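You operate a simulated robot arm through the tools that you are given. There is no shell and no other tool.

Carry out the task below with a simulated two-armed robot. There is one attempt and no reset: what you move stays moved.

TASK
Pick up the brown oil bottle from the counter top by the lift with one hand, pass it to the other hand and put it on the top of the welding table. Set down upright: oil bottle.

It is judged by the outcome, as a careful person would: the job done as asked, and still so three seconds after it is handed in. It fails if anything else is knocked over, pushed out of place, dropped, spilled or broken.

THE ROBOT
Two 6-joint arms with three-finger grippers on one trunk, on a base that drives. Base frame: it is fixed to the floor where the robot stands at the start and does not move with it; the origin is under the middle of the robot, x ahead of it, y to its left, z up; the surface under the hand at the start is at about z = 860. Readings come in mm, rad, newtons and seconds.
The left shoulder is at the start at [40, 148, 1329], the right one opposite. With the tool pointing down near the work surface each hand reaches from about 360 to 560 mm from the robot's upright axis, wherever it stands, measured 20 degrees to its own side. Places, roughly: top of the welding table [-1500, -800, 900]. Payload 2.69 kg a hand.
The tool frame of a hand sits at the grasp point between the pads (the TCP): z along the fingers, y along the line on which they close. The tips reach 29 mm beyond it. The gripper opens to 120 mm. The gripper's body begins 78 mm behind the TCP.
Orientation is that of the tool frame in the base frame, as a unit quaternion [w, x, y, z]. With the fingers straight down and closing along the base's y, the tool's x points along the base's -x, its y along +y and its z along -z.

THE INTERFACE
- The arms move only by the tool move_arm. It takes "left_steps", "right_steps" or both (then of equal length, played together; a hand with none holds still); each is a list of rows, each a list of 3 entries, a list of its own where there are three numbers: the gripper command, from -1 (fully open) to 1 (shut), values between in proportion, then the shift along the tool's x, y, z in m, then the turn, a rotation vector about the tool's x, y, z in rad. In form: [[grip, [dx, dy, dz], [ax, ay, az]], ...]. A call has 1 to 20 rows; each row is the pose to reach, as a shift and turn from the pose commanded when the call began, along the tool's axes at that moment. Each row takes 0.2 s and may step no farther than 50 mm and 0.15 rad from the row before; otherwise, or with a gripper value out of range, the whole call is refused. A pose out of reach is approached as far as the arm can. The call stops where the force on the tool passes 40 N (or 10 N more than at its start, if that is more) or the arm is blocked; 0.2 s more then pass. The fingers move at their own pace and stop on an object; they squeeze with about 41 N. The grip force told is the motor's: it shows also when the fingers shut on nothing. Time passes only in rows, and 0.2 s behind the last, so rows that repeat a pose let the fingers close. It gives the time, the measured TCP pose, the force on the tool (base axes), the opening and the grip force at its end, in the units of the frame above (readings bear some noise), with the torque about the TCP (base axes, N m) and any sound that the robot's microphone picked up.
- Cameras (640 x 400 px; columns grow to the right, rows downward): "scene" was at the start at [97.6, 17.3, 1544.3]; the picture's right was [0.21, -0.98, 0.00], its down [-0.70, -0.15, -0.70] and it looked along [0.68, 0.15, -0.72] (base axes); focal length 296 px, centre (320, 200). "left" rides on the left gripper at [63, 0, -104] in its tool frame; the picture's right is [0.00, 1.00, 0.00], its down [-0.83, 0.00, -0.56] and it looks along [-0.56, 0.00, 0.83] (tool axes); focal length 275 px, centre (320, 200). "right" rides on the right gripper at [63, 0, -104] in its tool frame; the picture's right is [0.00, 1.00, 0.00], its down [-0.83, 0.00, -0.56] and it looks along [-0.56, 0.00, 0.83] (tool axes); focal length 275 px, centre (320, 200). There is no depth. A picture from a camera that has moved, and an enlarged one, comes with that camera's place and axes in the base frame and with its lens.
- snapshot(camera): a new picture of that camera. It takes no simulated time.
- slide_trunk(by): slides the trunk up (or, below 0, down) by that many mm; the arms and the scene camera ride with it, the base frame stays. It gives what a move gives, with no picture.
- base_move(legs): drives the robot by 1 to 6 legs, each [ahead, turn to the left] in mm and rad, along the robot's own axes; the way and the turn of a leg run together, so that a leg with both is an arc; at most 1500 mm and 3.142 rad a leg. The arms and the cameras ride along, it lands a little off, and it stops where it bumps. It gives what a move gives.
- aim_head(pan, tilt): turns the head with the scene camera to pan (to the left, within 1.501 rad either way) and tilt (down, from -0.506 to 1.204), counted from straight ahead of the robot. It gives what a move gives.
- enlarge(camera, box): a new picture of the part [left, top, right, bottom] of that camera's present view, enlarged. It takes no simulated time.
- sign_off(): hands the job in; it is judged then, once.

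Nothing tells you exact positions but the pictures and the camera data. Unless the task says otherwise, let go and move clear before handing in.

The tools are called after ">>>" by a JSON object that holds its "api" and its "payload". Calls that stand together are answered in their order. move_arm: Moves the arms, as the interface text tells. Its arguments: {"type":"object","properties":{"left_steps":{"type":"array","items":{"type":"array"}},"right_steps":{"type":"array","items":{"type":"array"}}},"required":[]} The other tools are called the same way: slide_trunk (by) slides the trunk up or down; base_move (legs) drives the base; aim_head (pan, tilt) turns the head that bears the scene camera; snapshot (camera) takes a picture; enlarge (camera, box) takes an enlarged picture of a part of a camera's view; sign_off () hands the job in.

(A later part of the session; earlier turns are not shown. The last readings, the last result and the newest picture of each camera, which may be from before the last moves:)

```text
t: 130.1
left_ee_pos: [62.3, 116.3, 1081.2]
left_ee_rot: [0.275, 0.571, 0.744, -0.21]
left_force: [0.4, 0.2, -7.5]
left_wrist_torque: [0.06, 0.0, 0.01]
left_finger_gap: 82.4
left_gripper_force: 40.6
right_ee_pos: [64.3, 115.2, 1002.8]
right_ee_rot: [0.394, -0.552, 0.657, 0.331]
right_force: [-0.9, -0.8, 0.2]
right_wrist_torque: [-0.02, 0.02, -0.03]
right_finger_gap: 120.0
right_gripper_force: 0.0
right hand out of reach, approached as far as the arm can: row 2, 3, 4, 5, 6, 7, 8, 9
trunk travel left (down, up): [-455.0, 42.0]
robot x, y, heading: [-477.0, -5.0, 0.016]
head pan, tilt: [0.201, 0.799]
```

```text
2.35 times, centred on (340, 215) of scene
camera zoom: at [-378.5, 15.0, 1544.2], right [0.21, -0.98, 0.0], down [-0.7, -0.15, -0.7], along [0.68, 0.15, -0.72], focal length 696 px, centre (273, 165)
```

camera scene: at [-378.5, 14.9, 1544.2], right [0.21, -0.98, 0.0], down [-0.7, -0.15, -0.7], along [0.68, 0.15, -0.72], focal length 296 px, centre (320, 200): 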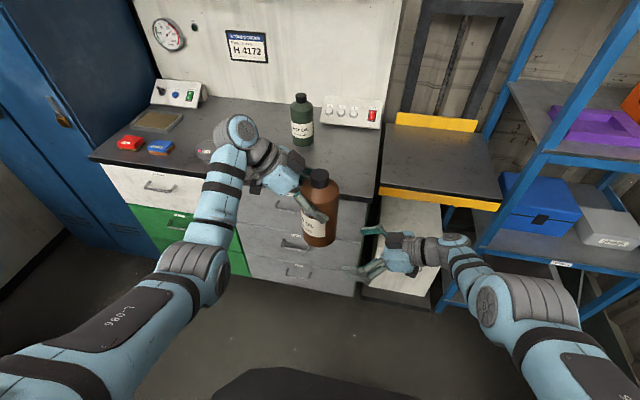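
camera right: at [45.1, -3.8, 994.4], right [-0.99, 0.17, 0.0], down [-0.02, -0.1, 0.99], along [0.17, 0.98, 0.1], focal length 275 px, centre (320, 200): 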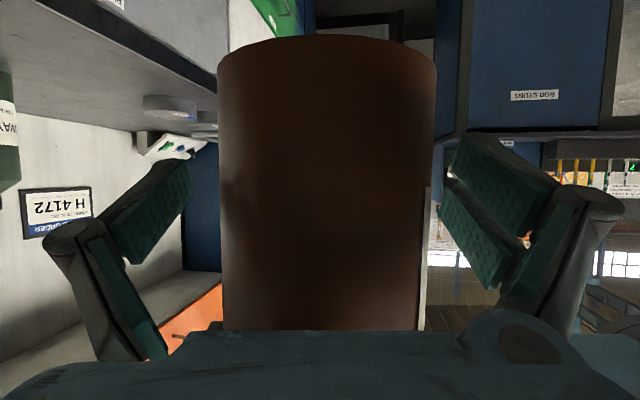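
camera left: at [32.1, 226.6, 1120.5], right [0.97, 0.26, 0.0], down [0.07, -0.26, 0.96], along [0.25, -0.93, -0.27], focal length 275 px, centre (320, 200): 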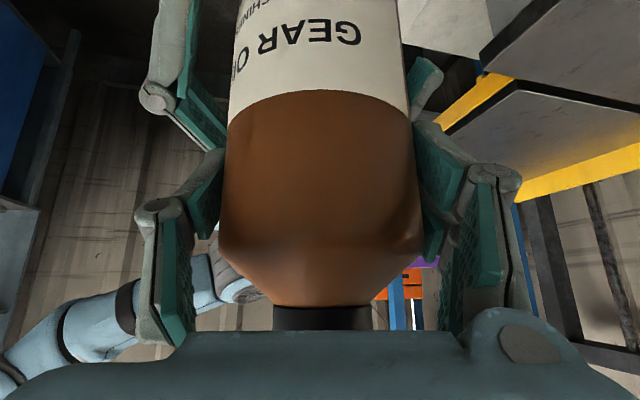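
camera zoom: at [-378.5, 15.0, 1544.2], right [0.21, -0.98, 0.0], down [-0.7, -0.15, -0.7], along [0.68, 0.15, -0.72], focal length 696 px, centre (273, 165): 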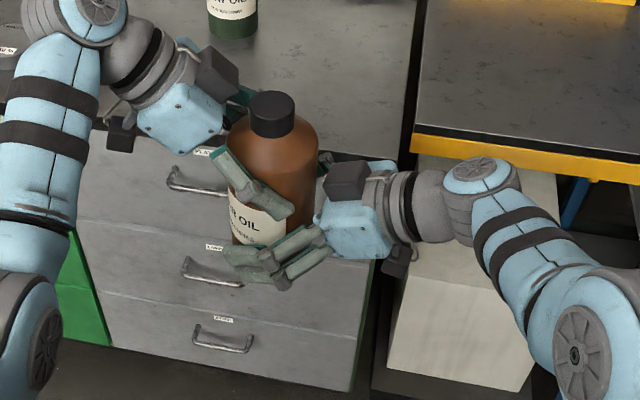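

The right hand is around the lower body, about 3 mm off centre; I nudge the bottle 3 mm with the left hand to centre it and then close the right gripper.

>>> {"api": "move_arm", "payload": {"left_steps": [[1, [-0.0005, 0.0014, 0.0004], [0, 0, 0]], [1, [-0.001, 0.0028, 0.0008], [0, 0, 0]], [1, [-0.001, 0.0028, 0.0008], [0, 0, 0]], [1, [-0.001, 0.0028, 0.0008], [0, 0, 0]], [1, [-0.001, 0.0028, 0.0008], [0, 0, 0]], [1, [-0.001, 0.0028, 0.0008], [0, 0, 0]], [1, [-0.001, 0.0028, 0.0008], [0, 0, 0]], [1, [-0.001, 0.0028, 0.0008], [0, 0, 0]]], "right_steps": [[-1, [0, 0, 0], [0, 0, 0]], [-1, [0, 0, 0], [0, 0, 0]], [-1, [0, 0, 0], [0, 0, 0]], [1, [0, 0, 0], [0, 0, 0]], [1, [0, 0, 0], [0, 0, 0]], [1, [0, 0, 0], [0, 0, 0]], [1, [0, 0, 0], [0, 0, 0]], [1, [0, 0, 0], [0, 0, 0]]]}}

>>> {"api": "snapshot", "payload": {"camera": "right"}}

>>> {"api": "enlarge", "payload": {"camera": "scene", "box": [230, 130, 450, 300]}}

```text
t: 131.9
left_ee_pos: [65.0, 114.7, 1080.7]
left_ee_rot: [0.274, 0.571, 0.745, -0.21]
left_force: [-17.4, 6.3, -2.6]
left_wrist_torque: [0.29, 0.24, -0.35]
left_finger_gap: 82.8
left_gripper_force: 41.1
right_ee_pos: [65.2, 115.6, 1003.5]
right_ee_rot: [0.395, -0.551, 0.657, 0.33]
right_force: [17.4, -7.5, 1.0]
right_wrist_torque: [0.21, 1.16, 0.38]
right_finger_gap: 82.4
right_gripper_force: 41.6
trunk travel left (down, up): [-455.0, 42.0]
robot x, y, heading: [-474.3, -2.4, 0.014]
head pan, tilt: [0.201, 0.799]
```

```text
taken
camera right: at [45.4, -4.4, 994.3], right [-0.98, 0.17, -0.01], down [-0.02, -0.1, 1.0], along [0.17, 0.98, 0.1], focal length 275 px, centre (320, 200)
```

right: 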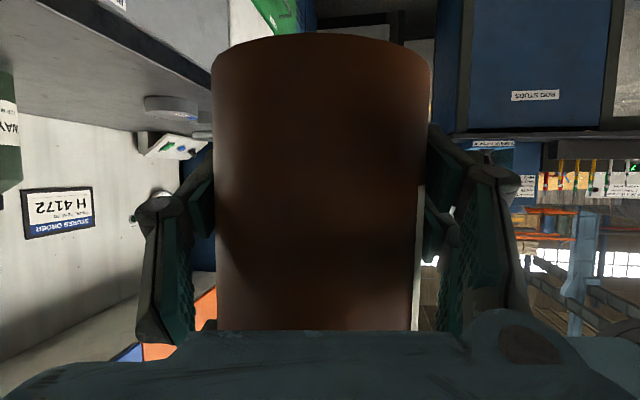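

```text
2.35 times, centred on (340, 215) of scene
camera zoom: at [-378.5, 15.0, 1544.2], right [0.21, -0.98, 0.0], down [-0.7, -0.15, -0.7], along [0.68, 0.15, -0.72], focal length 696 px, centre (273, 165)
```

zoom: 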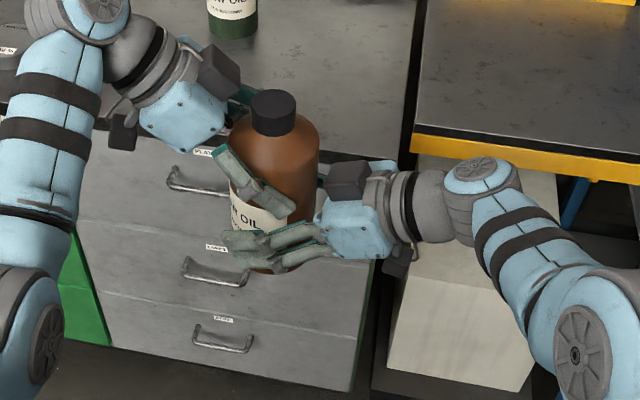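

Both hands now hold the bottle, with about 17 N between them. I relax that by shifting the left hand 2 mm, then open the left gripper while the right keeps its grip.

>>> {"api": "move_arm", "payload": {"left_steps": [[1, [0.0008, -0.0018, -0.0006], [0, 0, 0]], [1, [0.0008, -0.0018, -0.0006], [0, 0, 0]], [0.5, [0.0008, -0.0018, -0.0006], [0, 0, 0]], [0, [0.0008, -0.0018, -0.0006], [0, 0, 0]], [-0.5, [0.0008, -0.0018, -0.0006], [0, 0, 0]], [-1, [0.0008, -0.0018, -0.0006], [0, 0, 0]], [-1, [0.0008, -0.0018, -0.0006], [0, 0, 0]]], "right_steps": [[1, [0, 0, 0], [0, 0, 0]], [1, [0, 0, 0], [0, 0, 0]], [1, [0, 0, 0], [0, 0, 0]], [1, [0, 0, 0], [0, 0, 0]], [1, [0, 0, 0], [0, 0, 0]], [1, [0, 0, 0], [0, 0, 0]], [1, [0, 0, 0], [0, 0, 0]]]}}

>>> {"api": "snapshot", "payload": {"camera": "left"}}

>>> {"api": "enlarge", "payload": {"camera": "scene", "box": [230, 130, 450, 300]}}

```text
t: 133.5
left_ee_pos: [62.6, 114.2, 1082.7]
left_ee_rot: [0.275, 0.571, 0.745, -0.21]
left_force: [-0.3, 0.0, 0.6]
left_wrist_torque: [-0.02, -0.03, -0.02]
left_finger_gap: 120.3
left_gripper_force: 0.1
right_ee_pos: [64.7, 116.0, 1001.0]
right_ee_rot: [0.395, -0.551, 0.657, 0.33]
right_force: [-0.5, -0.2, 0.5]
right_wrist_torque: [0.04, 0.01, -0.01]
right_finger_gap: 82.1
right_gripper_force: 41.3
trunk travel left (down, up): [-455.0, 42.0]
robot x, y, heading: [-476.6, -4.7, 0.015]
head pan, tilt: [0.201, 0.799]
```

```text
taken
camera left: at [33.1, 226.3, 1120.6], right [0.97, 0.26, 0.0], down [0.07, -0.26, 0.96], along [0.25, -0.93, -0.27], focal length 275 px, centre (320, 200)
```

left: 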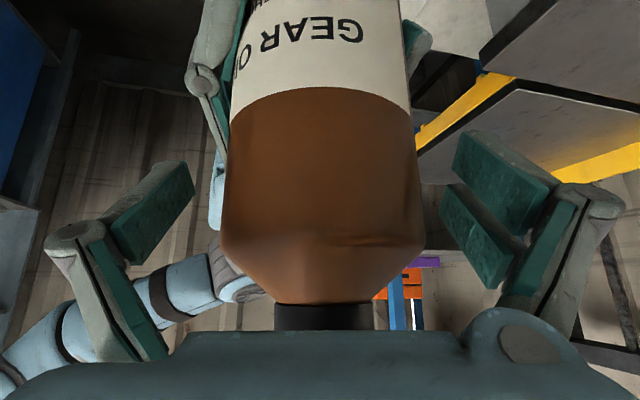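

```text
2.35 times, centred on (340, 215) of scene
camera zoom: at [-378.5, 15.0, 1544.2], right [0.21, -0.98, 0.0], down [-0.7, -0.15, -0.7], along [0.68, 0.15, -0.72], focal length 696 px, centre (273, 165)
```

zoom: 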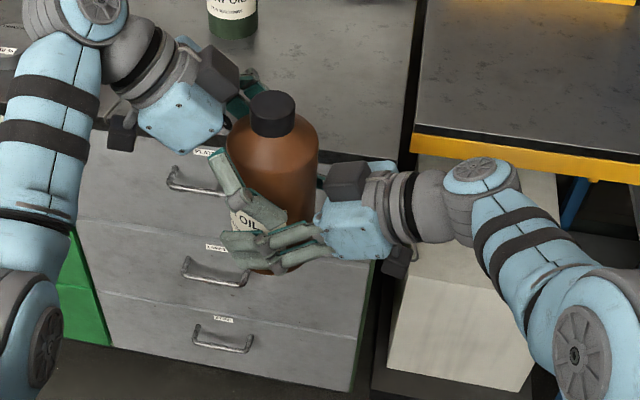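

The left gripper is open and the bottle stays in the right hand. I take a fresh reading to be sure the right hand carries it.

>>> {"api": "move_arm", "payload": {"right_steps": [[1, [0, 0, 0], [0, 0, 0]], [1, [0, 0, 0], [0, 0, 0]], [1, [0, 0, 0], [0, 0, 0]]]}}

>>> {"api": "snapshot", "payload": {"camera": "right"}}

```text
t: 134.3
left_ee_pos: [62.6, 114.5, 1080.8]
left_ee_rot: [0.276, 0.571, 0.744, -0.21]
left_force: [-0.4, -0.4, 0.7]
left_wrist_torque: [-0.01, 0.01, -0.02]
left_finger_gap: 119.8
left_gripper_force: 0.0
right_ee_pos: [64.0, 116.3, 1001.8]
right_ee_rot: [0.394, -0.551, 0.657, 0.33]
right_force: [1.2, -0.6, 0.1]
right_wrist_torque: [-0.01, -0.01, 0.0]
right_finger_gap: 81.9
right_gripper_force: 40.6
trunk travel left (down, up): [-455.0, 42.0]
robot x, y, heading: [-475.9, -4.1, 0.019]
head pan, tilt: [0.201, 0.799]
```

```text
taken
camera right: at [45.0, -3.9, 994.2], right [-0.99, 0.17, 0.0], down [-0.02, -0.1, 0.99], along [0.17, 0.98, 0.1], focal length 275 px, centre (320, 200)
```

right: 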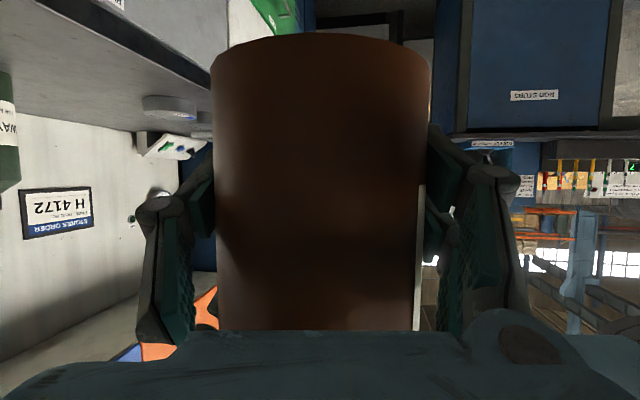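

The right hand's grip is firm and the bottle hasn't moved. I now raise the open left hand slowly clear of the bottle, watching the forces.

>>> {"api": "move_arm", "payload": {"left_steps": [[-1, [-0.0065, 0, -0.0076], [0, 0, 0]], [-1, [-0.013, 0, -0.0152], [0, 0, 0]], [-1, [-0.0195, 0, -0.0228], [0, 0, 0]], [-1, [-0.026, 0, -0.0304], [0, 0, 0]]]}}

>>> {"api": "snapshot", "payload": {"camera": "scene"}}

>>> {"api": "snapshot", "payload": {"camera": "left"}}

```text
t: 135.3
left_ee_pos: [63.2, 114.3, 1121.5]
left_ee_rot: [0.275, 0.571, 0.745, -0.21]
left_force: [-0.2, 0.6, -1.4]
left_wrist_torque: [-0.04, -0.02, 0.04]
left_finger_gap: 119.8
left_gripper_force: 0.1
right_ee_pos: [64.9, 116.5, 1002.1]
right_ee_rot: [0.395, -0.551, 0.657, 0.331]
right_force: [0.1, -0.7, 0.3]
right_wrist_torque: [0.01, -0.01, -0.01]
right_finger_gap: 82.0
right_gripper_force: 41.4
trunk travel left (down, up): [-455.0, 42.0]
robot x, y, heading: [-478.4, -1.1, 0.012]
head pan, tilt: [0.201, 0.799]
```

```text
taken
camera scene: at [-378.6, 14.9, 1544.2], right [0.21, -0.98, 0.0], down [-0.7, -0.15, -0.7], along [0.68, 0.15, -0.72], focal length 296 px, centre (320, 200)
```

scene: 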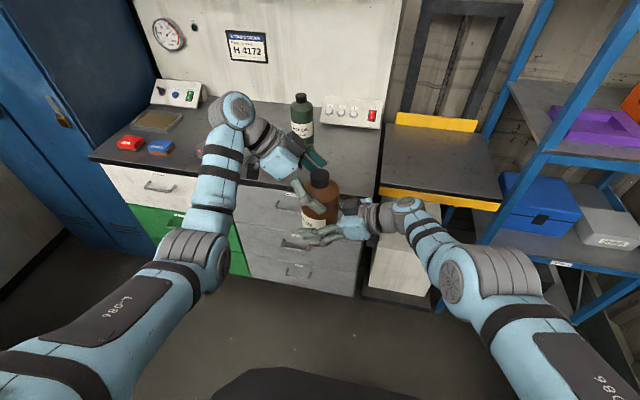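

```text
taken
camera left: at [33.0, 225.5, 1161.3], right [0.97, 0.26, 0.0], down [0.07, -0.26, 0.96], along [0.25, -0.93, -0.27], focal length 275 px, centre (320, 200)
```

left: 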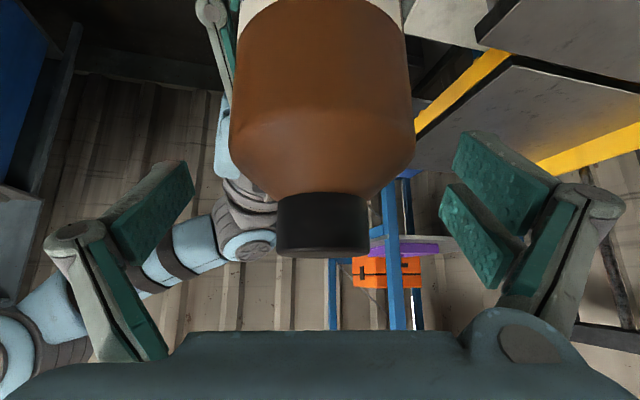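

The bottle stays upright in the right hand. I withdraw the left hand sideways to the left, out from around the cap.

>>> {"api": "move_arm", "payload": {"left_steps": [[-1, [0.0228, 0, -0.0195], [0, 0, 0]], [-1, [0.0456, 0.0001, -0.039], [0, 0, 0]], [-1, [0.0684, 0.0001, -0.0584], [0, 0, 0]], [-1, [0.0912, 0.0002, -0.0779], [0, 0, 0]], [-1, [0.1202, 0.0002, -0.1029], [0, 0, 0]]]}}

>>> {"api": "snapshot", "payload": {"camera": "scene"}}

>>> {"api": "snapshot", "payload": {"camera": "left"}}

```text
t: 136.5
left_ee_pos: [19.1, 268.5, 1120.6]
left_ee_rot: [0.276, 0.571, 0.744, -0.211]
left_force: [-0.5, 0.8, -0.2]
left_wrist_torque: [-0.03, -0.02, 0.02]
left_finger_gap: 119.9
left_gripper_force: 0.0
right_ee_pos: [64.1, 117.5, 1001.4]
right_ee_rot: [0.394, -0.552, 0.657, 0.33]
right_force: [0.1, 0.0, 0.1]
right_wrist_torque: [0.0, 0.02, 0.01]
right_finger_gap: 82.1
right_gripper_force: 40.6
trunk travel left (down, up): [-455.0, 42.0]
robot x, y, heading: [-474.5, -4.9, 0.016]
head pan, tilt: [0.201, 0.799]
```

```text
taken
camera scene: at [-379.3, 17.4, 1544.2], right [0.21, -0.98, 0.0], down [-0.7, -0.15, -0.7], along [0.68, 0.15, -0.72], focal length 296 px, centre (320, 200)
```

scene: 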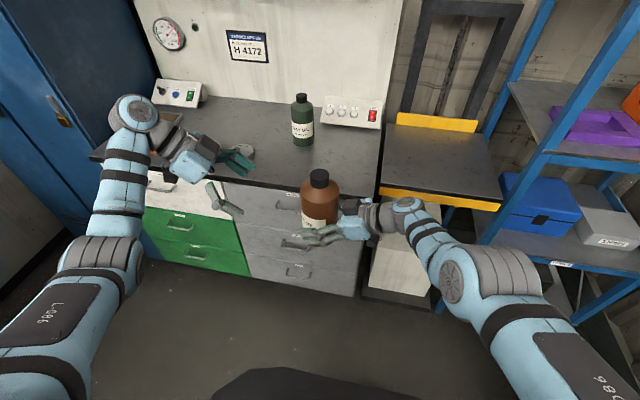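

```text
taken
camera left: at [-10.2, 379.8, 1159.2], right [0.97, 0.26, 0.0], down [0.06, -0.26, 0.96], along [0.25, -0.93, -0.27], focal length 275 px, centre (320, 200)
```

left: 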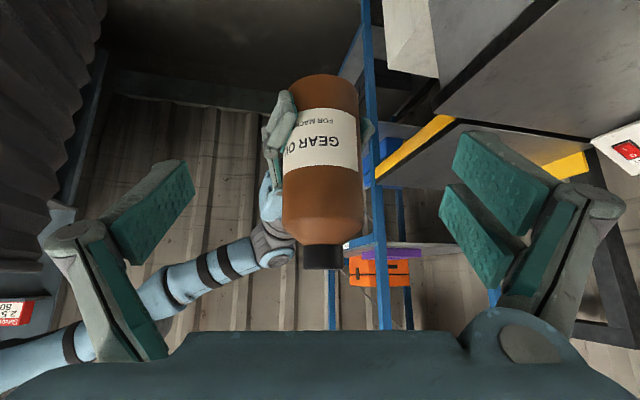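

The handover is done: the right hand holds the bottle upright. Before driving I look to both sides and back for the way to the welding table.

>>> {"api": "aim_head", "payload": {"pan": -1.5, "tilt": 0.3}}

>>> {"api": "snapshot", "payload": {"camera": "scene"}}

>>> {"api": "aim_head", "payload": {"pan": 1.5, "tilt": 0.3}}

>>> {"api": "snapshot", "payload": {"camera": "scene"}}

```text
t: 138.2
left_ee_pos: [19.3, 265.6, 1120.8]
left_ee_rot: [0.275, 0.571, 0.744, -0.21]
left_force: [0.2, 0.7, 0.6]
left_wrist_torque: [0.0, 0.0, 0.01]
left_finger_gap: 120.4
left_gripper_force: 0.1
right_ee_pos: [64.3, 116.5, 1002.0]
right_ee_rot: [0.394, -0.551, 0.657, 0.33]
right_force: [1.3, -0.2, -0.6]
right_wrist_torque: [0.04, 0.01, -0.01]
right_finger_gap: 81.9
right_gripper_force: 41.3
trunk travel left (down, up): [-455.0, 42.0]
robot x, y, heading: [-477.4, -3.5, 0.015]
head pan, tilt: [-1.499, 0.3]
```

```text
taken
camera scene: at [-449.2, -95.2, 1588.7], right [-1.0, -0.09, 0.0], down [-0.03, 0.29, -0.96], along [0.08, -0.95, -0.3], focal length 296 px, centre (320, 200)
```

scene: 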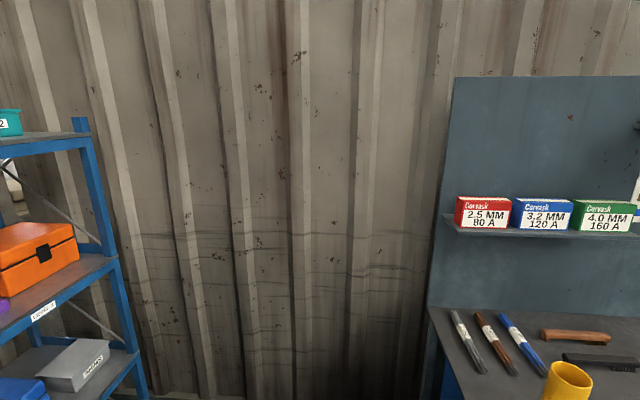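

```text
t: 140.8
left_ee_pos: [20.2, 267.1, 1120.3]
left_ee_rot: [0.275, 0.571, 0.744, -0.211]
left_force: [-0.6, 0.9, -0.6]
left_wrist_torque: [0.03, 0.0, -0.02]
left_finger_gap: 120.1
left_gripper_force: 0.1
right_ee_pos: [65.0, 117.0, 1002.1]
right_ee_rot: [0.394, -0.552, 0.656, 0.331]
right_force: [-0.9, 0.2, -0.3]
right_wrist_torque: [0.03, 0.02, -0.01]
right_finger_gap: 81.8
right_gripper_force: 41.3
trunk travel left (down, up): [-455.0, 42.0]
robot x, y, heading: [-477.3, -6.4, 0.01]
head pan, tilt: [1.499, 0.3]
```

```text
taken
camera scene: at [-451.8, 91.2, 1588.6], right [1.0, -0.06, 0.0], down [-0.02, -0.3, -0.96], along [0.06, 0.95, -0.3], focal length 296 px, centre (320, 200)
```

scene: 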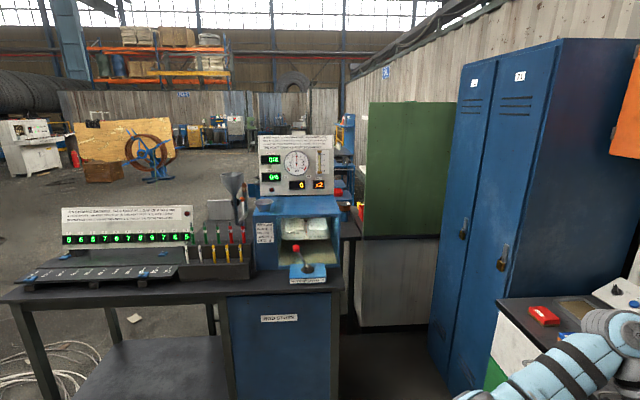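

The welding table is the bench along the right wall (electrode boxes, markers, a yellow mug on it), near end at about x = -760. First I raise the right hand with the bottle along its arc, so there's more height to work with later.

>>> {"api": "move_arm", "payload": {"right_steps": [[1, [-0.014, -0.0052, -0.0068], [0, 0, 0]], [1, [-0.028, -0.0103, -0.0136], [0, 0, 0]], [1, [-0.042, -0.0155, -0.0204], [0, 0, 0]], [1, [-0.0559, -0.0206, -0.0271], [0, 0, 0]], [1, [-0.0699, -0.0258, -0.0339], [0, 0, 0]], [1, [-0.0839, -0.0309, -0.0407], [0, 0, 0]], [1, [-0.0839, -0.0309, -0.0407], [0, 0, 0]]]}}

>>> {"api": "aim_head", "payload": {"pan": 0.0, "tilt": 0.7}}

>>> {"api": "snapshot", "payload": {"camera": "scene"}}

```text
t: 142.4
left_ee_pos: [20.1, 266.3, 1120.2]
left_ee_rot: [0.275, 0.57, 0.745, -0.21]
left_force: [0.3, 0.0, 0.4]
left_wrist_torque: [0.01, 0.01, -0.02]
left_finger_gap: 119.8
left_gripper_force: 0.0
right_ee_pos: [98.2, 114.3, 1095.2]
right_ee_rot: [0.394, -0.552, 0.656, 0.332]
right_force: [0.3, 0.5, -6.8]
right_wrist_torque: [0.05, -0.01, 0.02]
right_finger_gap: 81.8
right_gripper_force: 40.8
right hand out of reach, approached as far as the arm can: row 2, 3, 4, 5, 6, 7
trunk travel left (down, up): [-455.0, 42.0]
robot x, y, heading: [-478.0, -4.1, 0.015]
head pan, tilt: [1.499, 0.3]
```

```text
t: 144.0
left_ee_pos: [19.5, 267.9, 1121.2]
left_ee_rot: [0.275, 0.571, 0.745, -0.21]
left_force: [-0.1, 1.0, 0.0]
left_wrist_torque: [-0.03, 0.0, 0.01]
left_finger_gap: 120.2
left_gripper_force: 0.1
right_ee_pos: [99.5, 115.8, 1093.5]
right_ee_rot: [0.394, -0.551, 0.657, 0.33]
right_force: [-0.3, -0.2, -6.4]
right_wrist_torque: [0.04, 0.0, 0.03]
right_finger_gap: 81.9
right_gripper_force: 40.7
trunk travel left (down, up): [-455.0, 42.0]
robot x, y, heading: [-479.5, 0.2, 0.013]
head pan, tilt: [0.0, 0.7]
```

```text
taken
camera scene: at [-372.3, -0.8, 1552.5], right [0.01, -1.0, 0.0], down [-0.64, -0.01, -0.76], along [0.76, 0.01, -0.65], focal length 296 px, centre (320, 200)
```

scene: 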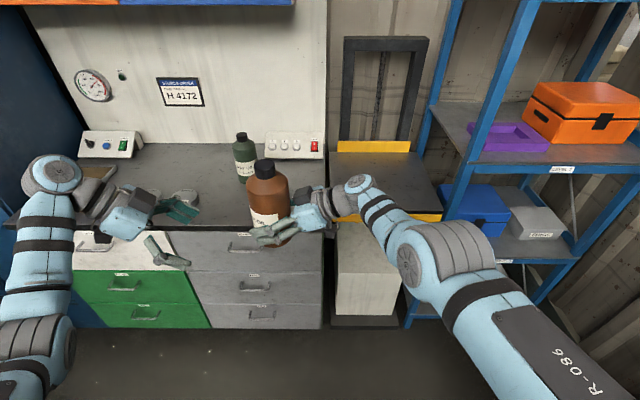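

The right hand carries the bottle at a comfortable height now. I turn left in place to face the rear and look along the way before driving.

>>> {"api": "base_move", "payload": {"legs": [[0, 1.57], [0, 1.57]]}}

>>> {"api": "aim_head", "payload": {"pan": 0.0, "tilt": 0.5}}

>>> {"api": "snapshot", "payload": {"camera": "scene"}}

>>> {"api": "aim_head", "payload": {"pan": 0.7, "tilt": 0.5}}

>>> {"api": "snapshot", "payload": {"camera": "scene"}}

```text
t: 152.2
left_ee_pos: [-962.1, -296.6, 1119.7]
left_ee_rot: [-0.203, 0.758, -0.552, -0.28]
left_force: [0.7, 1.3, 0.4]
left_wrist_torque: [-0.02, -0.02, 0.0]
left_finger_gap: 119.9
left_gripper_force: 0.0
right_ee_pos: [-1047.6, -148.2, 1094.2]
right_ee_rot: [0.341, 0.642, 0.568, -0.385]
right_force: [0.4, 0.8, -7.1]
right_wrist_torque: [-0.04, 0.01, 0.02]
right_finger_gap: 81.7
right_gripper_force: 41.1
trunk travel left (down, up): [-455.0, 42.0]
robot x, y, heading: [-477.3, -1.5, -3.079]
head pan, tilt: [0.0, 0.7]
```

```text
t: 152.9
left_ee_pos: [-961.1, -296.6, 1121.1]
left_ee_rot: [-0.203, 0.759, -0.552, -0.281]
left_force: [-0.3, 0.1, -0.7]
left_wrist_torque: [0.03, 0.03, -0.01]
left_finger_gap: 120.1
left_gripper_force: 0.0
right_ee_pos: [-1046.0, -149.1, 1092.8]
right_ee_rot: [0.341, 0.643, 0.567, -0.386]
right_force: [-0.4, 0.3, -8.2]
right_wrist_torque: [-0.05, 0.03, 0.05]
right_finger_gap: 81.9
right_gripper_force: 40.8
trunk travel left (down, up): [-455.0, 42.0]
robot x, y, heading: [-480.7, -5.3, -3.08]
head pan, tilt: [0.0, 0.499]
```

```text
taken
camera scene: at [-591.7, -10.4, 1570.1], right [-0.06, 1.0, 0.0], down [0.48, 0.03, -0.88], along [-0.88, -0.06, -0.48], focal length 296 px, centre (320, 200)
```

scene: 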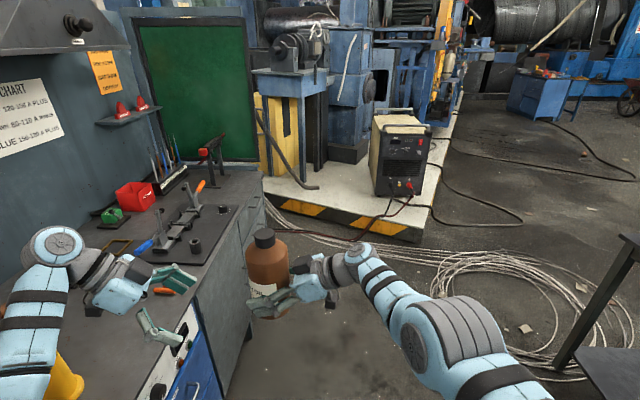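

```text
t: 154.0
left_ee_pos: [-961.4, -296.3, 1120.1]
left_ee_rot: [-0.203, 0.759, -0.552, -0.28]
left_force: [0.2, 0.4, 1.1]
left_wrist_torque: [0.0, 0.01, 0.0]
left_finger_gap: 119.8
left_gripper_force: 0.1
right_ee_pos: [-1046.8, -149.4, 1094.2]
right_ee_rot: [0.34, 0.643, 0.568, -0.385]
right_force: [0.3, -0.1, -7.3]
right_wrist_torque: [-0.02, 0.04, -0.02]
right_finger_gap: 81.9
right_gripper_force: 40.9
trunk travel left (down, up): [-455.0, 42.0]
robot x, y, heading: [-478.5, -1.9, -3.071]
head pan, tilt: [0.7, 0.499]
```

```text
taken
camera scene: at [-566.7, -67.4, 1570.2], right [-0.69, 0.72, 0.0], down [0.35, 0.33, -0.88], along [-0.63, -0.61, -0.48], focal length 296 px, centre (320, 200)
```

scene: 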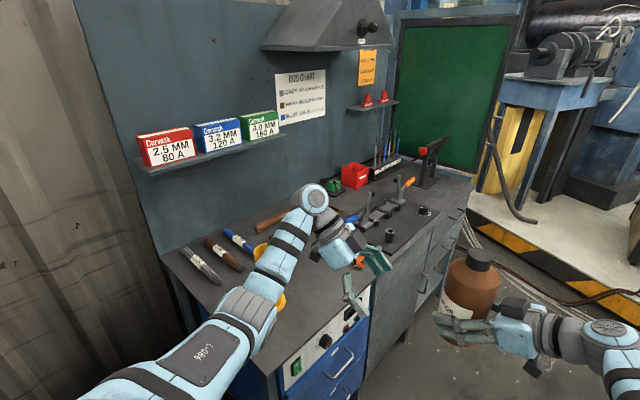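

I'm facing the rear now; the welding table runs along my left side with its front edge at y≈-430 and reaches from x≈-760 to -2150. I straighten my heading and drive forward along the open aisle in front of it.

>>> {"api": "base_move", "payload": {"legs": [[0, -0.068], [600, 0]]}}

>>> {"api": "aim_head", "payload": {"pan": 1.2, "tilt": 0.6}}

>>> {"api": "snapshot", "payload": {"camera": "scene"}}

>>> {"api": "aim_head", "payload": {"pan": 0.5, "tilt": 0.6}}

>>> {"api": "snapshot", "payload": {"camera": "scene"}}

```text
t: 157.9
left_ee_pos: [-1586.0, -265.9, 1120.9]
left_ee_rot: [-0.211, 0.741, -0.576, -0.275]
left_force: [0.0, 1.0, -0.4]
left_wrist_torque: [0.01, 0.02, 0.0]
left_finger_gap: 120.2
left_gripper_force: 0.1
right_ee_pos: [-1664.2, -113.2, 1094.9]
right_ee_rot: [0.328, 0.66, 0.548, -0.396]
right_force: [0.7, 0.9, -6.6]
right_wrist_torque: [0.01, 0.03, -0.01]
right_finger_gap: 81.9
right_gripper_force: 41.4
trunk travel left (down, up): [-455.0, 42.0]
robot x, y, heading: [-1091.6, -3.2, -3.139]
head pan, tilt: [0.7, 0.499]
```

```text
t: 158.8
left_ee_pos: [-1587.5, -265.8, 1119.1]
left_ee_rot: [-0.211, 0.741, -0.575, -0.274]
left_force: [0.2, 0.0, -0.9]
left_wrist_torque: [0.0, -0.01, -0.01]
left_finger_gap: 119.9
left_gripper_force: 0.0
right_ee_pos: [-1665.6, -114.9, 1092.9]
right_ee_rot: [0.329, 0.659, 0.548, -0.396]
right_force: [0.2, 0.5, -7.8]
right_wrist_torque: [-0.07, 0.01, -0.01]
right_finger_gap: 81.7
right_gripper_force: 41.1
trunk travel left (down, up): [-455.0, 42.0]
robot x, y, heading: [-1088.8, -1.7, -3.142]
head pan, tilt: [1.201, 0.6]
```

```text
taken
camera scene: at [-1143.2, -85.1, 1561.1], right [-0.93, 0.36, 0.0], down [0.2, 0.53, -0.82], along [-0.3, -0.77, -0.57], focal length 296 px, centre (320, 200)
```

scene: 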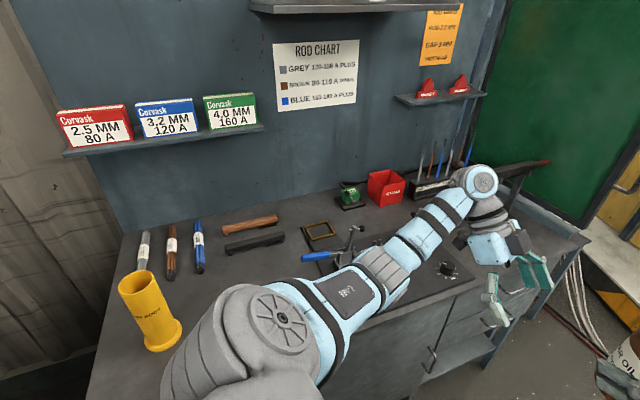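

```text
t: 159.9
left_ee_pos: [-1587.1, -265.5, 1120.1]
left_ee_rot: [-0.212, 0.741, -0.576, -0.274]
left_force: [0.5, -0.7, -1.1]
left_wrist_torque: [0.01, -0.03, 0.01]
left_finger_gap: 120.0
left_gripper_force: 0.1
right_ee_pos: [-1665.4, -113.3, 1094.0]
right_ee_rot: [0.329, 0.66, 0.548, -0.396]
right_force: [-1.0, 0.0, -6.7]
right_wrist_torque: [-0.05, 0.03, 0.01]
right_finger_gap: 82.0
right_gripper_force: 40.6
trunk travel left (down, up): [-455.0, 42.0]
robot x, y, heading: [-1087.9, -4.2, -3.141]
head pan, tilt: [0.499, 0.6]
```

```text
taken
camera scene: at [-1188.1, -45.3, 1561.1], right [-0.48, 0.88, 0.0], down [0.5, 0.27, -0.82], along [-0.72, -0.4, -0.57], focal length 296 px, centre (320, 200)
```

scene: 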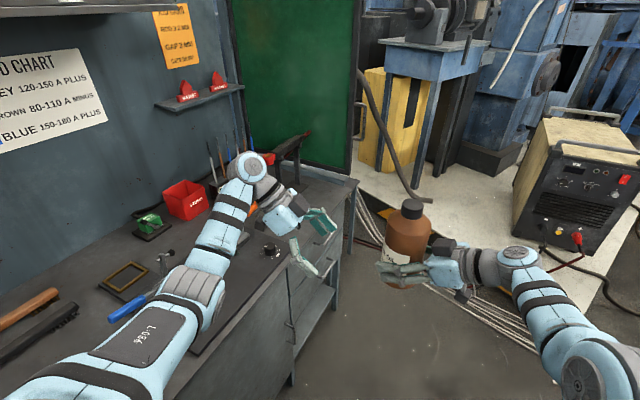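

The front strip of the table between the yellow mug (x≈-940) and the fixtures (x≈-1450) looks empty, so I aim to set the bottle at about [-1130, -600]. First I lift the left hand high and out of the way, so it clears the mug when I later lower the trunk.

>>> {"api": "move_arm", "payload": {"left_steps": [[-1, [-0.0106, 0.0039, -0.0172], [-0.0841, -0.0724, -0.0536]], [-1, [-0.0213, 0.0079, -0.0344], [-0.1681, -0.1448, -0.1071]], [-1, [-0.0319, 0.0118, -0.0515], [-0.2522, -0.2171, -0.1607]], [-1, [-0.0425, 0.0158, -0.0687], [-0.3363, -0.2895, -0.2142]], [-1, [-0.0531, 0.0197, -0.0859], [-0.4203, -0.3619, -0.2678]], [-1, [-0.0638, 0.0236, -0.1031], [-0.5044, -0.4343, -0.3213]], [-1, [-0.0744, 0.0276, -0.1202], [-0.5884, -0.5066, -0.3749]], [-1, [-0.085, 0.0315, -0.1374], [-0.6725, -0.579, -0.4284]]]}}

>>> {"api": "aim_head", "payload": {"pan": 1.0, "tilt": 0.7}}

>>> {"api": "snapshot", "payload": {"camera": "scene"}}

```text
t: 161.7
left_ee_pos: [-1609.9, -296.8, 1281.0]
left_ee_rot: [-0.163, 0.764, -0.206, -0.59]
left_force: [0.8, 0.6, -0.6]
left_wrist_torque: [-0.04, -0.01, 0.02]
left_finger_gap: 120.1
left_gripper_force: 0.1
right_ee_pos: [-1664.8, -114.0, 1094.0]
right_ee_rot: [0.328, 0.66, 0.547, -0.397]
right_force: [-0.3, -0.9, -6.5]
right_wrist_torque: [-0.03, 0.01, -0.01]
right_finger_gap: 81.8
right_gripper_force: 40.5
trunk travel left (down, up): [-455.0, 42.0]
robot x, y, heading: [-1088.4, -3.6, -3.137]
head pan, tilt: [0.499, 0.6]
```

```text
t: 162.6
left_ee_pos: [-1611.2, -297.6, 1280.0]
left_ee_rot: [-0.164, 0.764, -0.208, -0.589]
left_force: [0.0, 0.3, -0.4]
left_wrist_torque: [0.02, 0.01, -0.03]
left_finger_gap: 119.9
left_gripper_force: 0.1
right_ee_pos: [-1666.2, -113.6, 1092.4]
right_ee_rot: [0.328, 0.66, 0.548, -0.396]
right_force: [0.9, 0.2, -8.2]
right_wrist_torque: [-0.01, -0.02, 0.01]
right_finger_gap: 81.7
right_gripper_force: 40.8
trunk travel left (down, up): [-455.0, 42.0]
robot x, y, heading: [-1090.9, -1.1, -3.139]
head pan, tilt: [1.0, 0.7]
```

```text
taken
camera scene: at [-1156.6, -74.3, 1552.5], right [-0.84, 0.54, 0.0], down [0.35, 0.54, -0.76], along [-0.41, -0.64, -0.64], focal length 296 px, centre (320, 200)
```

scene: 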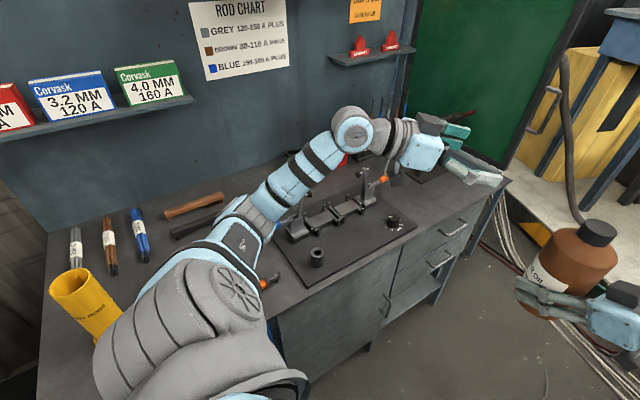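

The left arm is up out of the way. The table shows a dark fixture plate from x≈-1350 on, a small orange-tipped tool near [-1250, -525], the mug at about [-940, -590]; the spot around [-1120, -640] looks free. I raise the left hand and the trunk a little more for clearance, then drive on a bit and turn left to face the table.

>>> {"api": "move_arm", "payload": {"left_steps": [[-1, [-0.029, 0, -0.0078], [0, 0, 0]], [-1, [-0.058, 0, -0.0155], [0, 0, 0]]]}}

>>> {"api": "slide_trunk", "payload": {"by": 40}}

>>> {"api": "base_move", "payload": {"legs": [[146, 0], [0, 1.571]]}}

>>> {"api": "aim_head", "payload": {"pan": 0.0, "tilt": 0.8}}

>>> {"api": "snapshot", "payload": {"camera": "scene"}}

```text
t: 163.2
left_ee_pos: [-1611.5, -295.6, 1341.1]
left_ee_rot: [-0.163, 0.764, -0.207, -0.589]
left_force: [0.0, -0.2, -0.3]
left_wrist_torque: [-0.01, -0.01, 0.03]
left_finger_gap: 120.1
left_gripper_force: 0.0
right_ee_pos: [-1665.0, -112.5, 1093.6]
right_ee_rot: [0.328, 0.66, 0.548, -0.396]
right_force: [-0.2, 0.8, -7.1]
right_wrist_torque: [-0.04, 0.01, 0.03]
right_finger_gap: 82.0
right_gripper_force: 40.6
trunk travel left (down, up): [-455.0, 42.0]
robot x, y, heading: [-1084.7, -3.9, -3.136]
head pan, tilt: [1.0, 0.7]
```

```text
t: 164.0
left_ee_pos: [-1610.3, -295.8, 1380.6]
left_ee_rot: [-0.163, 0.764, -0.207, -0.59]
left_force: [0.3, 0.4, -0.6]
left_wrist_torque: [-0.02, 0.01, 0.01]
left_finger_gap: 119.8
left_gripper_force: 0.1
right_ee_pos: [-1665.2, -114.0, 1133.7]
right_ee_rot: [0.329, 0.659, 0.548, -0.395]
right_force: [0.1, 0.5, -6.1]
right_wrist_torque: [-0.06, 0.06, -0.02]
right_finger_gap: 81.8
right_gripper_force: 41.2
trunk travel left (down, up): [-495.0, 2.0]
robot x, y, heading: [-1084.4, -5.6, -3.134]
head pan, tilt: [1.0, 0.7]
```

```text
t: 169.3
left_ee_pos: [-924.1, -515.2, 1382.4]
left_ee_rot: [0.31, 0.68, 0.404, -0.528]
left_force: [-0.2, 0.6, 0.1]
left_wrist_torque: [0.01, 0.0, -0.01]
left_finger_gap: 120.1
left_gripper_force: 0.2
right_ee_pos: [-1105.2, -575.6, 1131.9]
right_ee_rot: [0.513, 0.064, 0.855, -0.038]
right_force: [-0.4, -0.5, -7.1]
right_wrist_torque: [-0.02, -0.03, 0.01]
right_finger_gap: 81.8
right_gripper_force: 41.4
trunk travel left (down, up): [-495.0, 2.0]
robot x, y, heading: [-1235.4, -1.7, -1.53]
head pan, tilt: [1.0, 0.7]
```

```text
t: 170.6
left_ee_pos: [-922.3, -514.9, 1380.3]
left_ee_rot: [0.311, 0.679, 0.405, -0.527]
left_force: [0.1, 0.0, 0.0]
left_wrist_torque: [0.01, 0.01, -0.01]
left_finger_gap: 120.2
left_gripper_force: 0.0
right_ee_pos: [-1103.2, -575.2, 1132.8]
right_ee_rot: [0.512, 0.065, 0.855, -0.039]
right_force: [0.4, 0.6, -7.1]
right_wrist_torque: [-0.01, -0.01, -0.02]
right_finger_gap: 81.9
right_gripper_force: 40.9
trunk travel left (down, up): [-495.0, 2.0]
robot x, y, heading: [-1236.7, -3.6, -1.53]
head pan, tilt: [0.0, 0.799]
```

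```text
taken
camera scene: at [-1232.3, -105.1, 1583.2], right [-1.0, -0.04, 0.0], down [-0.03, 0.72, -0.7], along [0.03, -0.7, -0.72], focal length 296 px, centre (320, 200)
```

scene: 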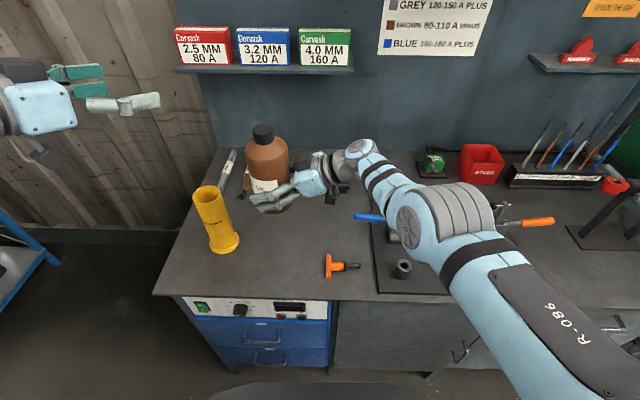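

I'm facing the table; the spot below is free, with the tall yellow container about 170 mm to the left and a small orange clamp nearer the front edge. I correct the heading, go 60 mm closer so the hand will clear that clamp, and lift the left hand further above the container.

>>> {"api": "move_arm", "payload": {"left_steps": [[-1, [-0.029, 0, -0.0078], [0, 0, 0]], [-1, [-0.058, 0, -0.0155], [0, 0, 0]]]}}

>>> {"api": "base_move", "payload": {"legs": [[0, -0.04], [60, 0]]}}

>>> {"api": "snapshot", "payload": {"camera": "scene"}}

>>> {"api": "snapshot", "payload": {"camera": "right"}}

```text
t: 171.2
left_ee_pos: [-923.7, -514.8, 1440.2]
left_ee_rot: [0.311, 0.679, 0.405, -0.527]
left_force: [-1.7, -0.7, -0.5]
left_wrist_torque: [0.0, -0.02, 0.0]
left_finger_gap: 120.1
left_gripper_force: 0.1
right_ee_pos: [-1104.6, -576.5, 1132.7]
right_ee_rot: [0.513, 0.064, 0.855, -0.038]
right_force: [-0.5, -0.9, -7.3]
right_wrist_torque: [0.01, -0.04, 0.02]
right_finger_gap: 82.1
right_gripper_force: 41.2
trunk travel left (down, up): [-495.0, 2.0]
robot x, y, heading: [-1233.7, -0.8, -1.538]
head pan, tilt: [0.0, 0.799]
```

```text
t: 172.5
left_ee_pos: [-943.2, -581.3, 1439.4]
left_ee_rot: [0.302, 0.688, 0.391, -0.532]
left_force: [1.4, -1.0, -1.0]
left_wrist_torque: [-0.04, 0.07, -0.23]
left_finger_gap: 120.0
left_gripper_force: 0.1
right_ee_pos: [-1122.7, -651.1, 1136.9]
right_ee_rot: [0.515, 0.076, 0.852, -0.058]
right_force: [-0.9, -0.1, -8.6]
right_wrist_torque: [-0.01, -0.13, -0.05]
right_finger_gap: 81.8
right_gripper_force: 41.2
trunk travel left (down, up): [-495.0, 2.0]
robot x, y, heading: [-1235.4, -58.7, -1.574]
head pan, tilt: [0.0, 0.799]
```

```text
taken
camera scene: at [-1236.2, -174.0, 1582.5], right [-1.0, 0.0, 0.0], down [0.0, 0.72, -0.69], along [0.0, -0.69, -0.72], focal length 296 px, centre (320, 200)
```

scene: 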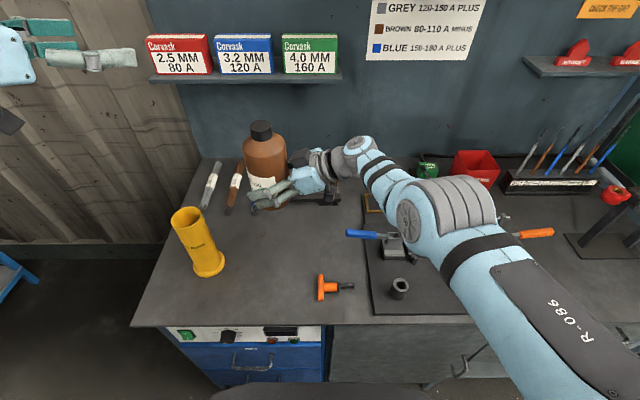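

```text
taken
camera right: at [-1241.2, -626.9, 1129.3], right [0.19, 0.98, -0.02], down [-0.1, 0.04, 0.99], along [0.98, -0.18, 0.11], focal length 275 px, centre (320, 200)
```

right: 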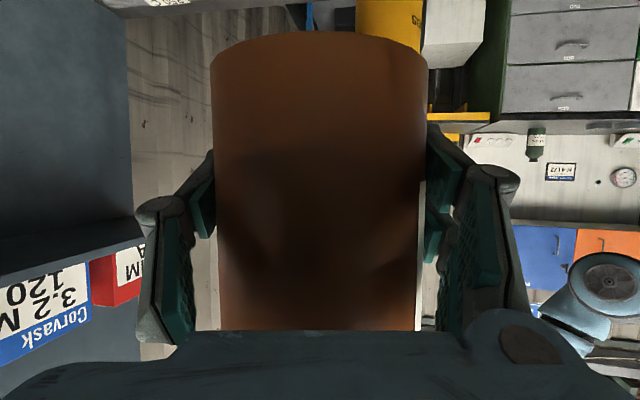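

I let the robot settle and re-read the hand's pose.

>>> {"api": "move_arm", "payload": {"right_steps": [[1, [0, 0, 0], [0, 0, 0]], [1, [0, 0, 0], [0, 0, 0]], [1, [0, 0, 0], [0, 0, 0]]]}}

>>> {"api": "snapshot", "payload": {"camera": "scene"}}

```text
t: 173.3
left_ee_pos: [-943.2, -572.1, 1444.3]
left_ee_rot: [0.306, 0.686, 0.39, -0.533]
left_force: [-0.3, 0.6, 0.3]
left_wrist_torque: [0.02, -0.03, 0.03]
left_finger_gap: 119.9
left_gripper_force: 0.1
right_ee_pos: [-1122.5, -641.7, 1143.7]
right_ee_rot: [0.516, 0.072, 0.851, -0.063]
right_force: [0.6, 0.5, -6.5]
right_wrist_torque: [-0.08, 0.0, -0.07]
right_finger_gap: 81.9
right_gripper_force: 40.6
trunk travel left (down, up): [-495.0, 2.0]
robot x, y, heading: [-1235.2, -61.8, -1.567]
head pan, tilt: [0.0, 0.799]
```

```text
taken
camera scene: at [-1236.0, -162.0, 1583.4], right [-1.0, 0.0, 0.0], down [0.0, 0.72, -0.7], along [0.0, -0.7, -0.72], focal length 296 px, centre (320, 200)
```

scene: 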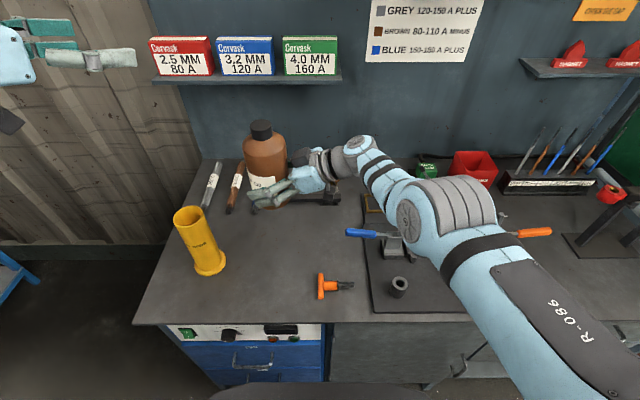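

>>> {"api": "move_arm", "payload": {"right_steps": [[1, [0, 0, 0], [0, 0, 0]], [1, [0, 0, 0], [0, 0, 0]], [1, [0, 0, 0], [0, 0, 0]], [1, [0, 0, 0], [0, 0, 0]], [1, [0, 0, 0], [0, 0, 0]]]}}

>>> {"api": "enlarge", "payload": {"camera": "scene", "box": [200, 100, 420, 260]}}

>>> {"api": "snapshot", "payload": {"camera": "left"}}

```text
t: 174.5
left_ee_pos: [-943.4, -574.6, 1442.1]
left_ee_rot: [0.304, 0.687, 0.39, -0.533]
left_force: [0.7, -0.6, -0.3]
left_wrist_torque: [0.04, 0.0, 0.01]
left_finger_gap: 120.0
left_gripper_force: 0.1
right_ee_pos: [-1121.5, -645.5, 1142.1]
right_ee_rot: [0.516, 0.072, 0.852, -0.062]
right_force: [-0.2, 0.5, -7.3]
right_wrist_torque: [0.02, -0.06, 0.0]
right_finger_gap: 82.2
right_gripper_force: 41.6
trunk travel left (down, up): [-495.0, 2.0]
robot x, y, heading: [-1231.6, -63.3, -1.573]
head pan, tilt: [0.0, 0.799]
```

```text
2.50 times, centred on (310, 180) of scene
camera zoom: at [-1236.4, -166.5, 1583.1], right [-1.0, 0.0, 0.0], down [0.0, 0.72, -0.7], along [0.0, -0.7, -0.72], focal length 739 px, centre (345, 250)
```

zoom: 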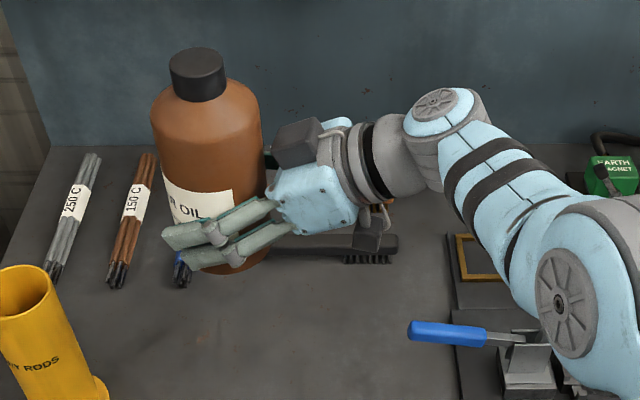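

```text
taken
camera left: at [-883.0, -475.3, 1408.9], right [0.86, -0.51, 0.01], down [0.16, 0.29, 0.94], along [-0.49, -0.81, 0.33], focal length 275 px, centre (320, 200)
```

left: 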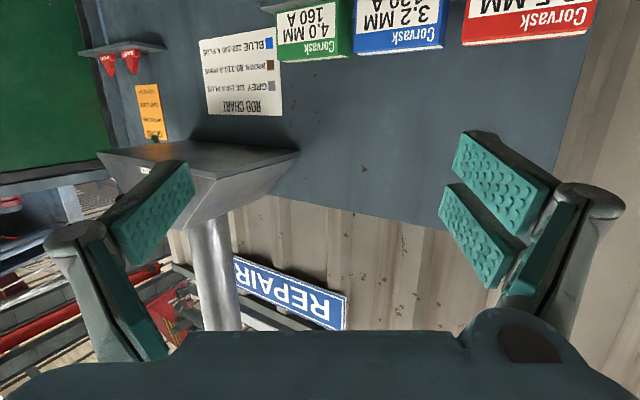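

The upper body just sways a little after short drives, and the right hand ended a touch high. I now lower the bottle a bit along the right arm's arc, which also re-syncs the arm, and check its uprightness.

>>> {"api": "move_arm", "payload": {"right_steps": [[1, [0.0105, 0.0035, 0.0048], [0, 0, 0]], [1, [0.0209, 0.0069, 0.0097], [0, 0, 0]], [1, [0.0314, 0.0104, 0.0145], [0, 0, 0]], [1, [0.0418, 0.0138, 0.0193], [0, 0, 0]], [1, [0.0418, 0.0138, 0.0193], [0, 0, 0]], [1, [0.0418, 0.0138, 0.0193], [0, 0, 0]]]}}

>>> {"api": "snapshot", "payload": {"camera": "scene"}}

>>> {"api": "snapshot", "payload": {"camera": "right"}}

```text
t: 175.9
left_ee_pos: [-944.6, -573.9, 1444.5]
left_ee_rot: [0.304, 0.687, 0.39, -0.532]
left_force: [-0.3, -0.4, -1.1]
left_wrist_torque: [-0.04, 0.0, 0.01]
left_finger_gap: 120.0
left_gripper_force: 0.1
right_ee_pos: [-1122.9, -631.2, 1095.0]
right_ee_rot: [0.515, 0.073, 0.852, -0.059]
right_force: [-0.7, -0.1, -6.9]
right_wrist_torque: [0.01, -0.04, 0.0]
right_finger_gap: 81.6
right_gripper_force: 40.6
trunk travel left (down, up): [-495.0, 2.0]
robot x, y, heading: [-1231.6, -61.9, -1.574]
head pan, tilt: [0.0, 0.799]
```

```text
taken
camera scene: at [-1236.3, -165.3, 1583.2], right [-1.0, 0.0, 0.0], down [0.0, 0.72, -0.7], along [0.0, -0.7, -0.72], focal length 296 px, centre (320, 200)
```

scene: 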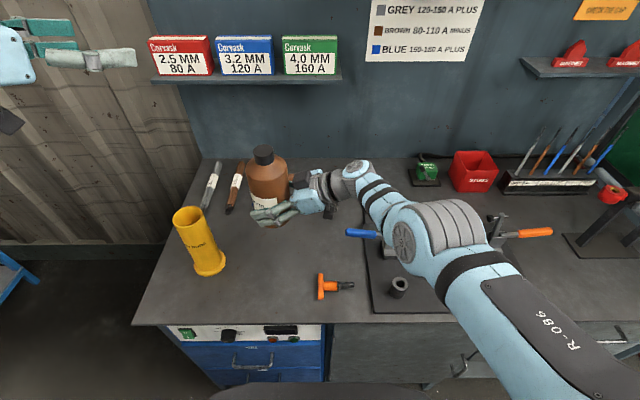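

```text
taken
camera right: at [-1241.3, -608.3, 1086.5], right [0.18, 0.98, -0.03], down [-0.1, 0.05, 0.99], along [0.98, -0.18, 0.11], focal length 275 px, centre (320, 200)
```

right: 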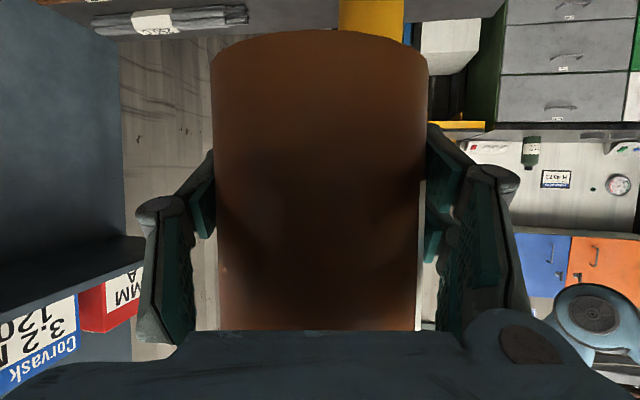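

The bottle leans about 1.5° from that shift; I correct the hand's roll and tilt by that amount so the bottle is truly upright before lowering.

>>> {"api": "move_arm", "payload": {"right_steps": [[1, [0, 0, 0], [0, 0.0046, 0.0144]], [1, [0, 0, 0], [0, 0.0092, 0.0287]], [1, [0, 0, 0], [0, 0.0092, 0.0287]], [1, [0, 0, 0], [0, 0.0092, 0.0287]]]}}

>>> {"api": "slide_trunk", "payload": {"by": -100}}

>>> {"api": "snapshot", "payload": {"camera": "scene"}}

>>> {"api": "snapshot", "payload": {"camera": "right"}}

```text
t: 176.9
left_ee_pos: [-942.8, -574.8, 1443.4]
left_ee_rot: [0.305, 0.686, 0.39, -0.533]
left_force: [-0.1, -0.1, -0.5]
left_wrist_torque: [0.01, 0.0, 0.0]
left_finger_gap: 119.9
left_gripper_force: 0.1
right_ee_pos: [-1124.3, -630.3, 1095.9]
right_ee_rot: [0.512, 0.086, 0.853, -0.052]
right_force: [0.0, -0.7, -6.9]
right_wrist_torque: [-0.03, -0.1, 0.01]
right_finger_gap: 81.9
right_gripper_force: 41.0
trunk travel left (down, up): [-495.0, 2.0]
robot x, y, heading: [-1238.6, -62.3, -1.575]
head pan, tilt: [0.0, 0.799]
```

```text
t: 178.2
left_ee_pos: [-942.9, -573.5, 1342.9]
left_ee_rot: [0.305, 0.686, 0.39, -0.533]
left_force: [0.5, 0.9, 1.2]
left_wrist_torque: [0.03, -0.02, -0.02]
left_finger_gap: 119.8
left_gripper_force: 0.0
right_ee_pos: [-1123.8, -630.3, 995.9]
right_ee_rot: [0.512, 0.085, 0.853, -0.051]
right_force: [-0.2, 0.3, -6.9]
right_wrist_torque: [-0.01, -0.02, 0.03]
right_finger_gap: 81.7
right_gripper_force: 40.8
trunk travel left (down, up): [-395.0, 102.0]
robot x, y, heading: [-1237.6, -59.4, -1.57]
head pan, tilt: [0.0, 0.799]
```

```text
taken
camera scene: at [-1236.4, -165.0, 1483.2], right [-1.0, 0.0, 0.0], down [0.0, 0.72, -0.7], along [0.0, -0.7, -0.72], focal length 296 px, centre (320, 200)
```

scene: 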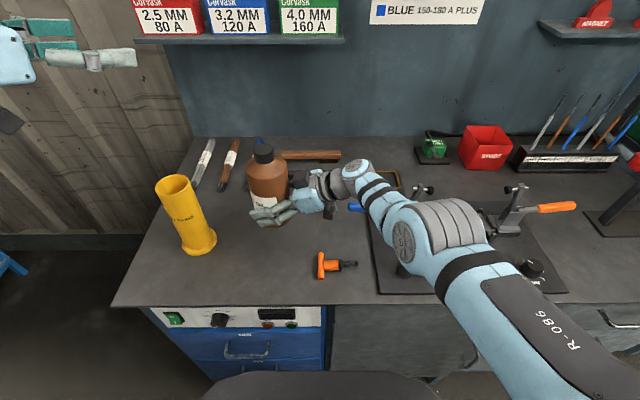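

```text
taken
camera right: at [-1241.0, -606.6, 987.8], right [0.2, 0.98, 0.0], down [-0.1, 0.02, 1.0], along [0.98, -0.2, 0.1], focal length 275 px, centre (320, 200)
```

right: 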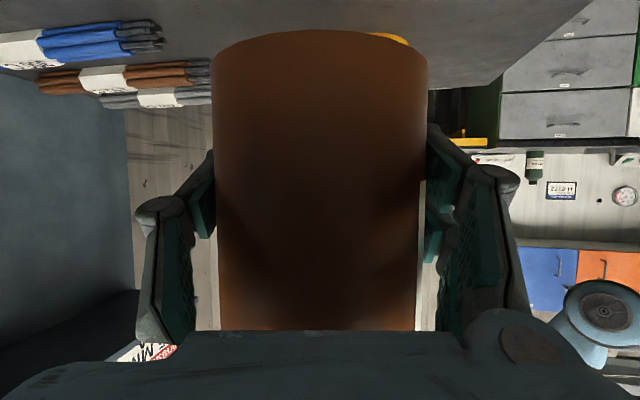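

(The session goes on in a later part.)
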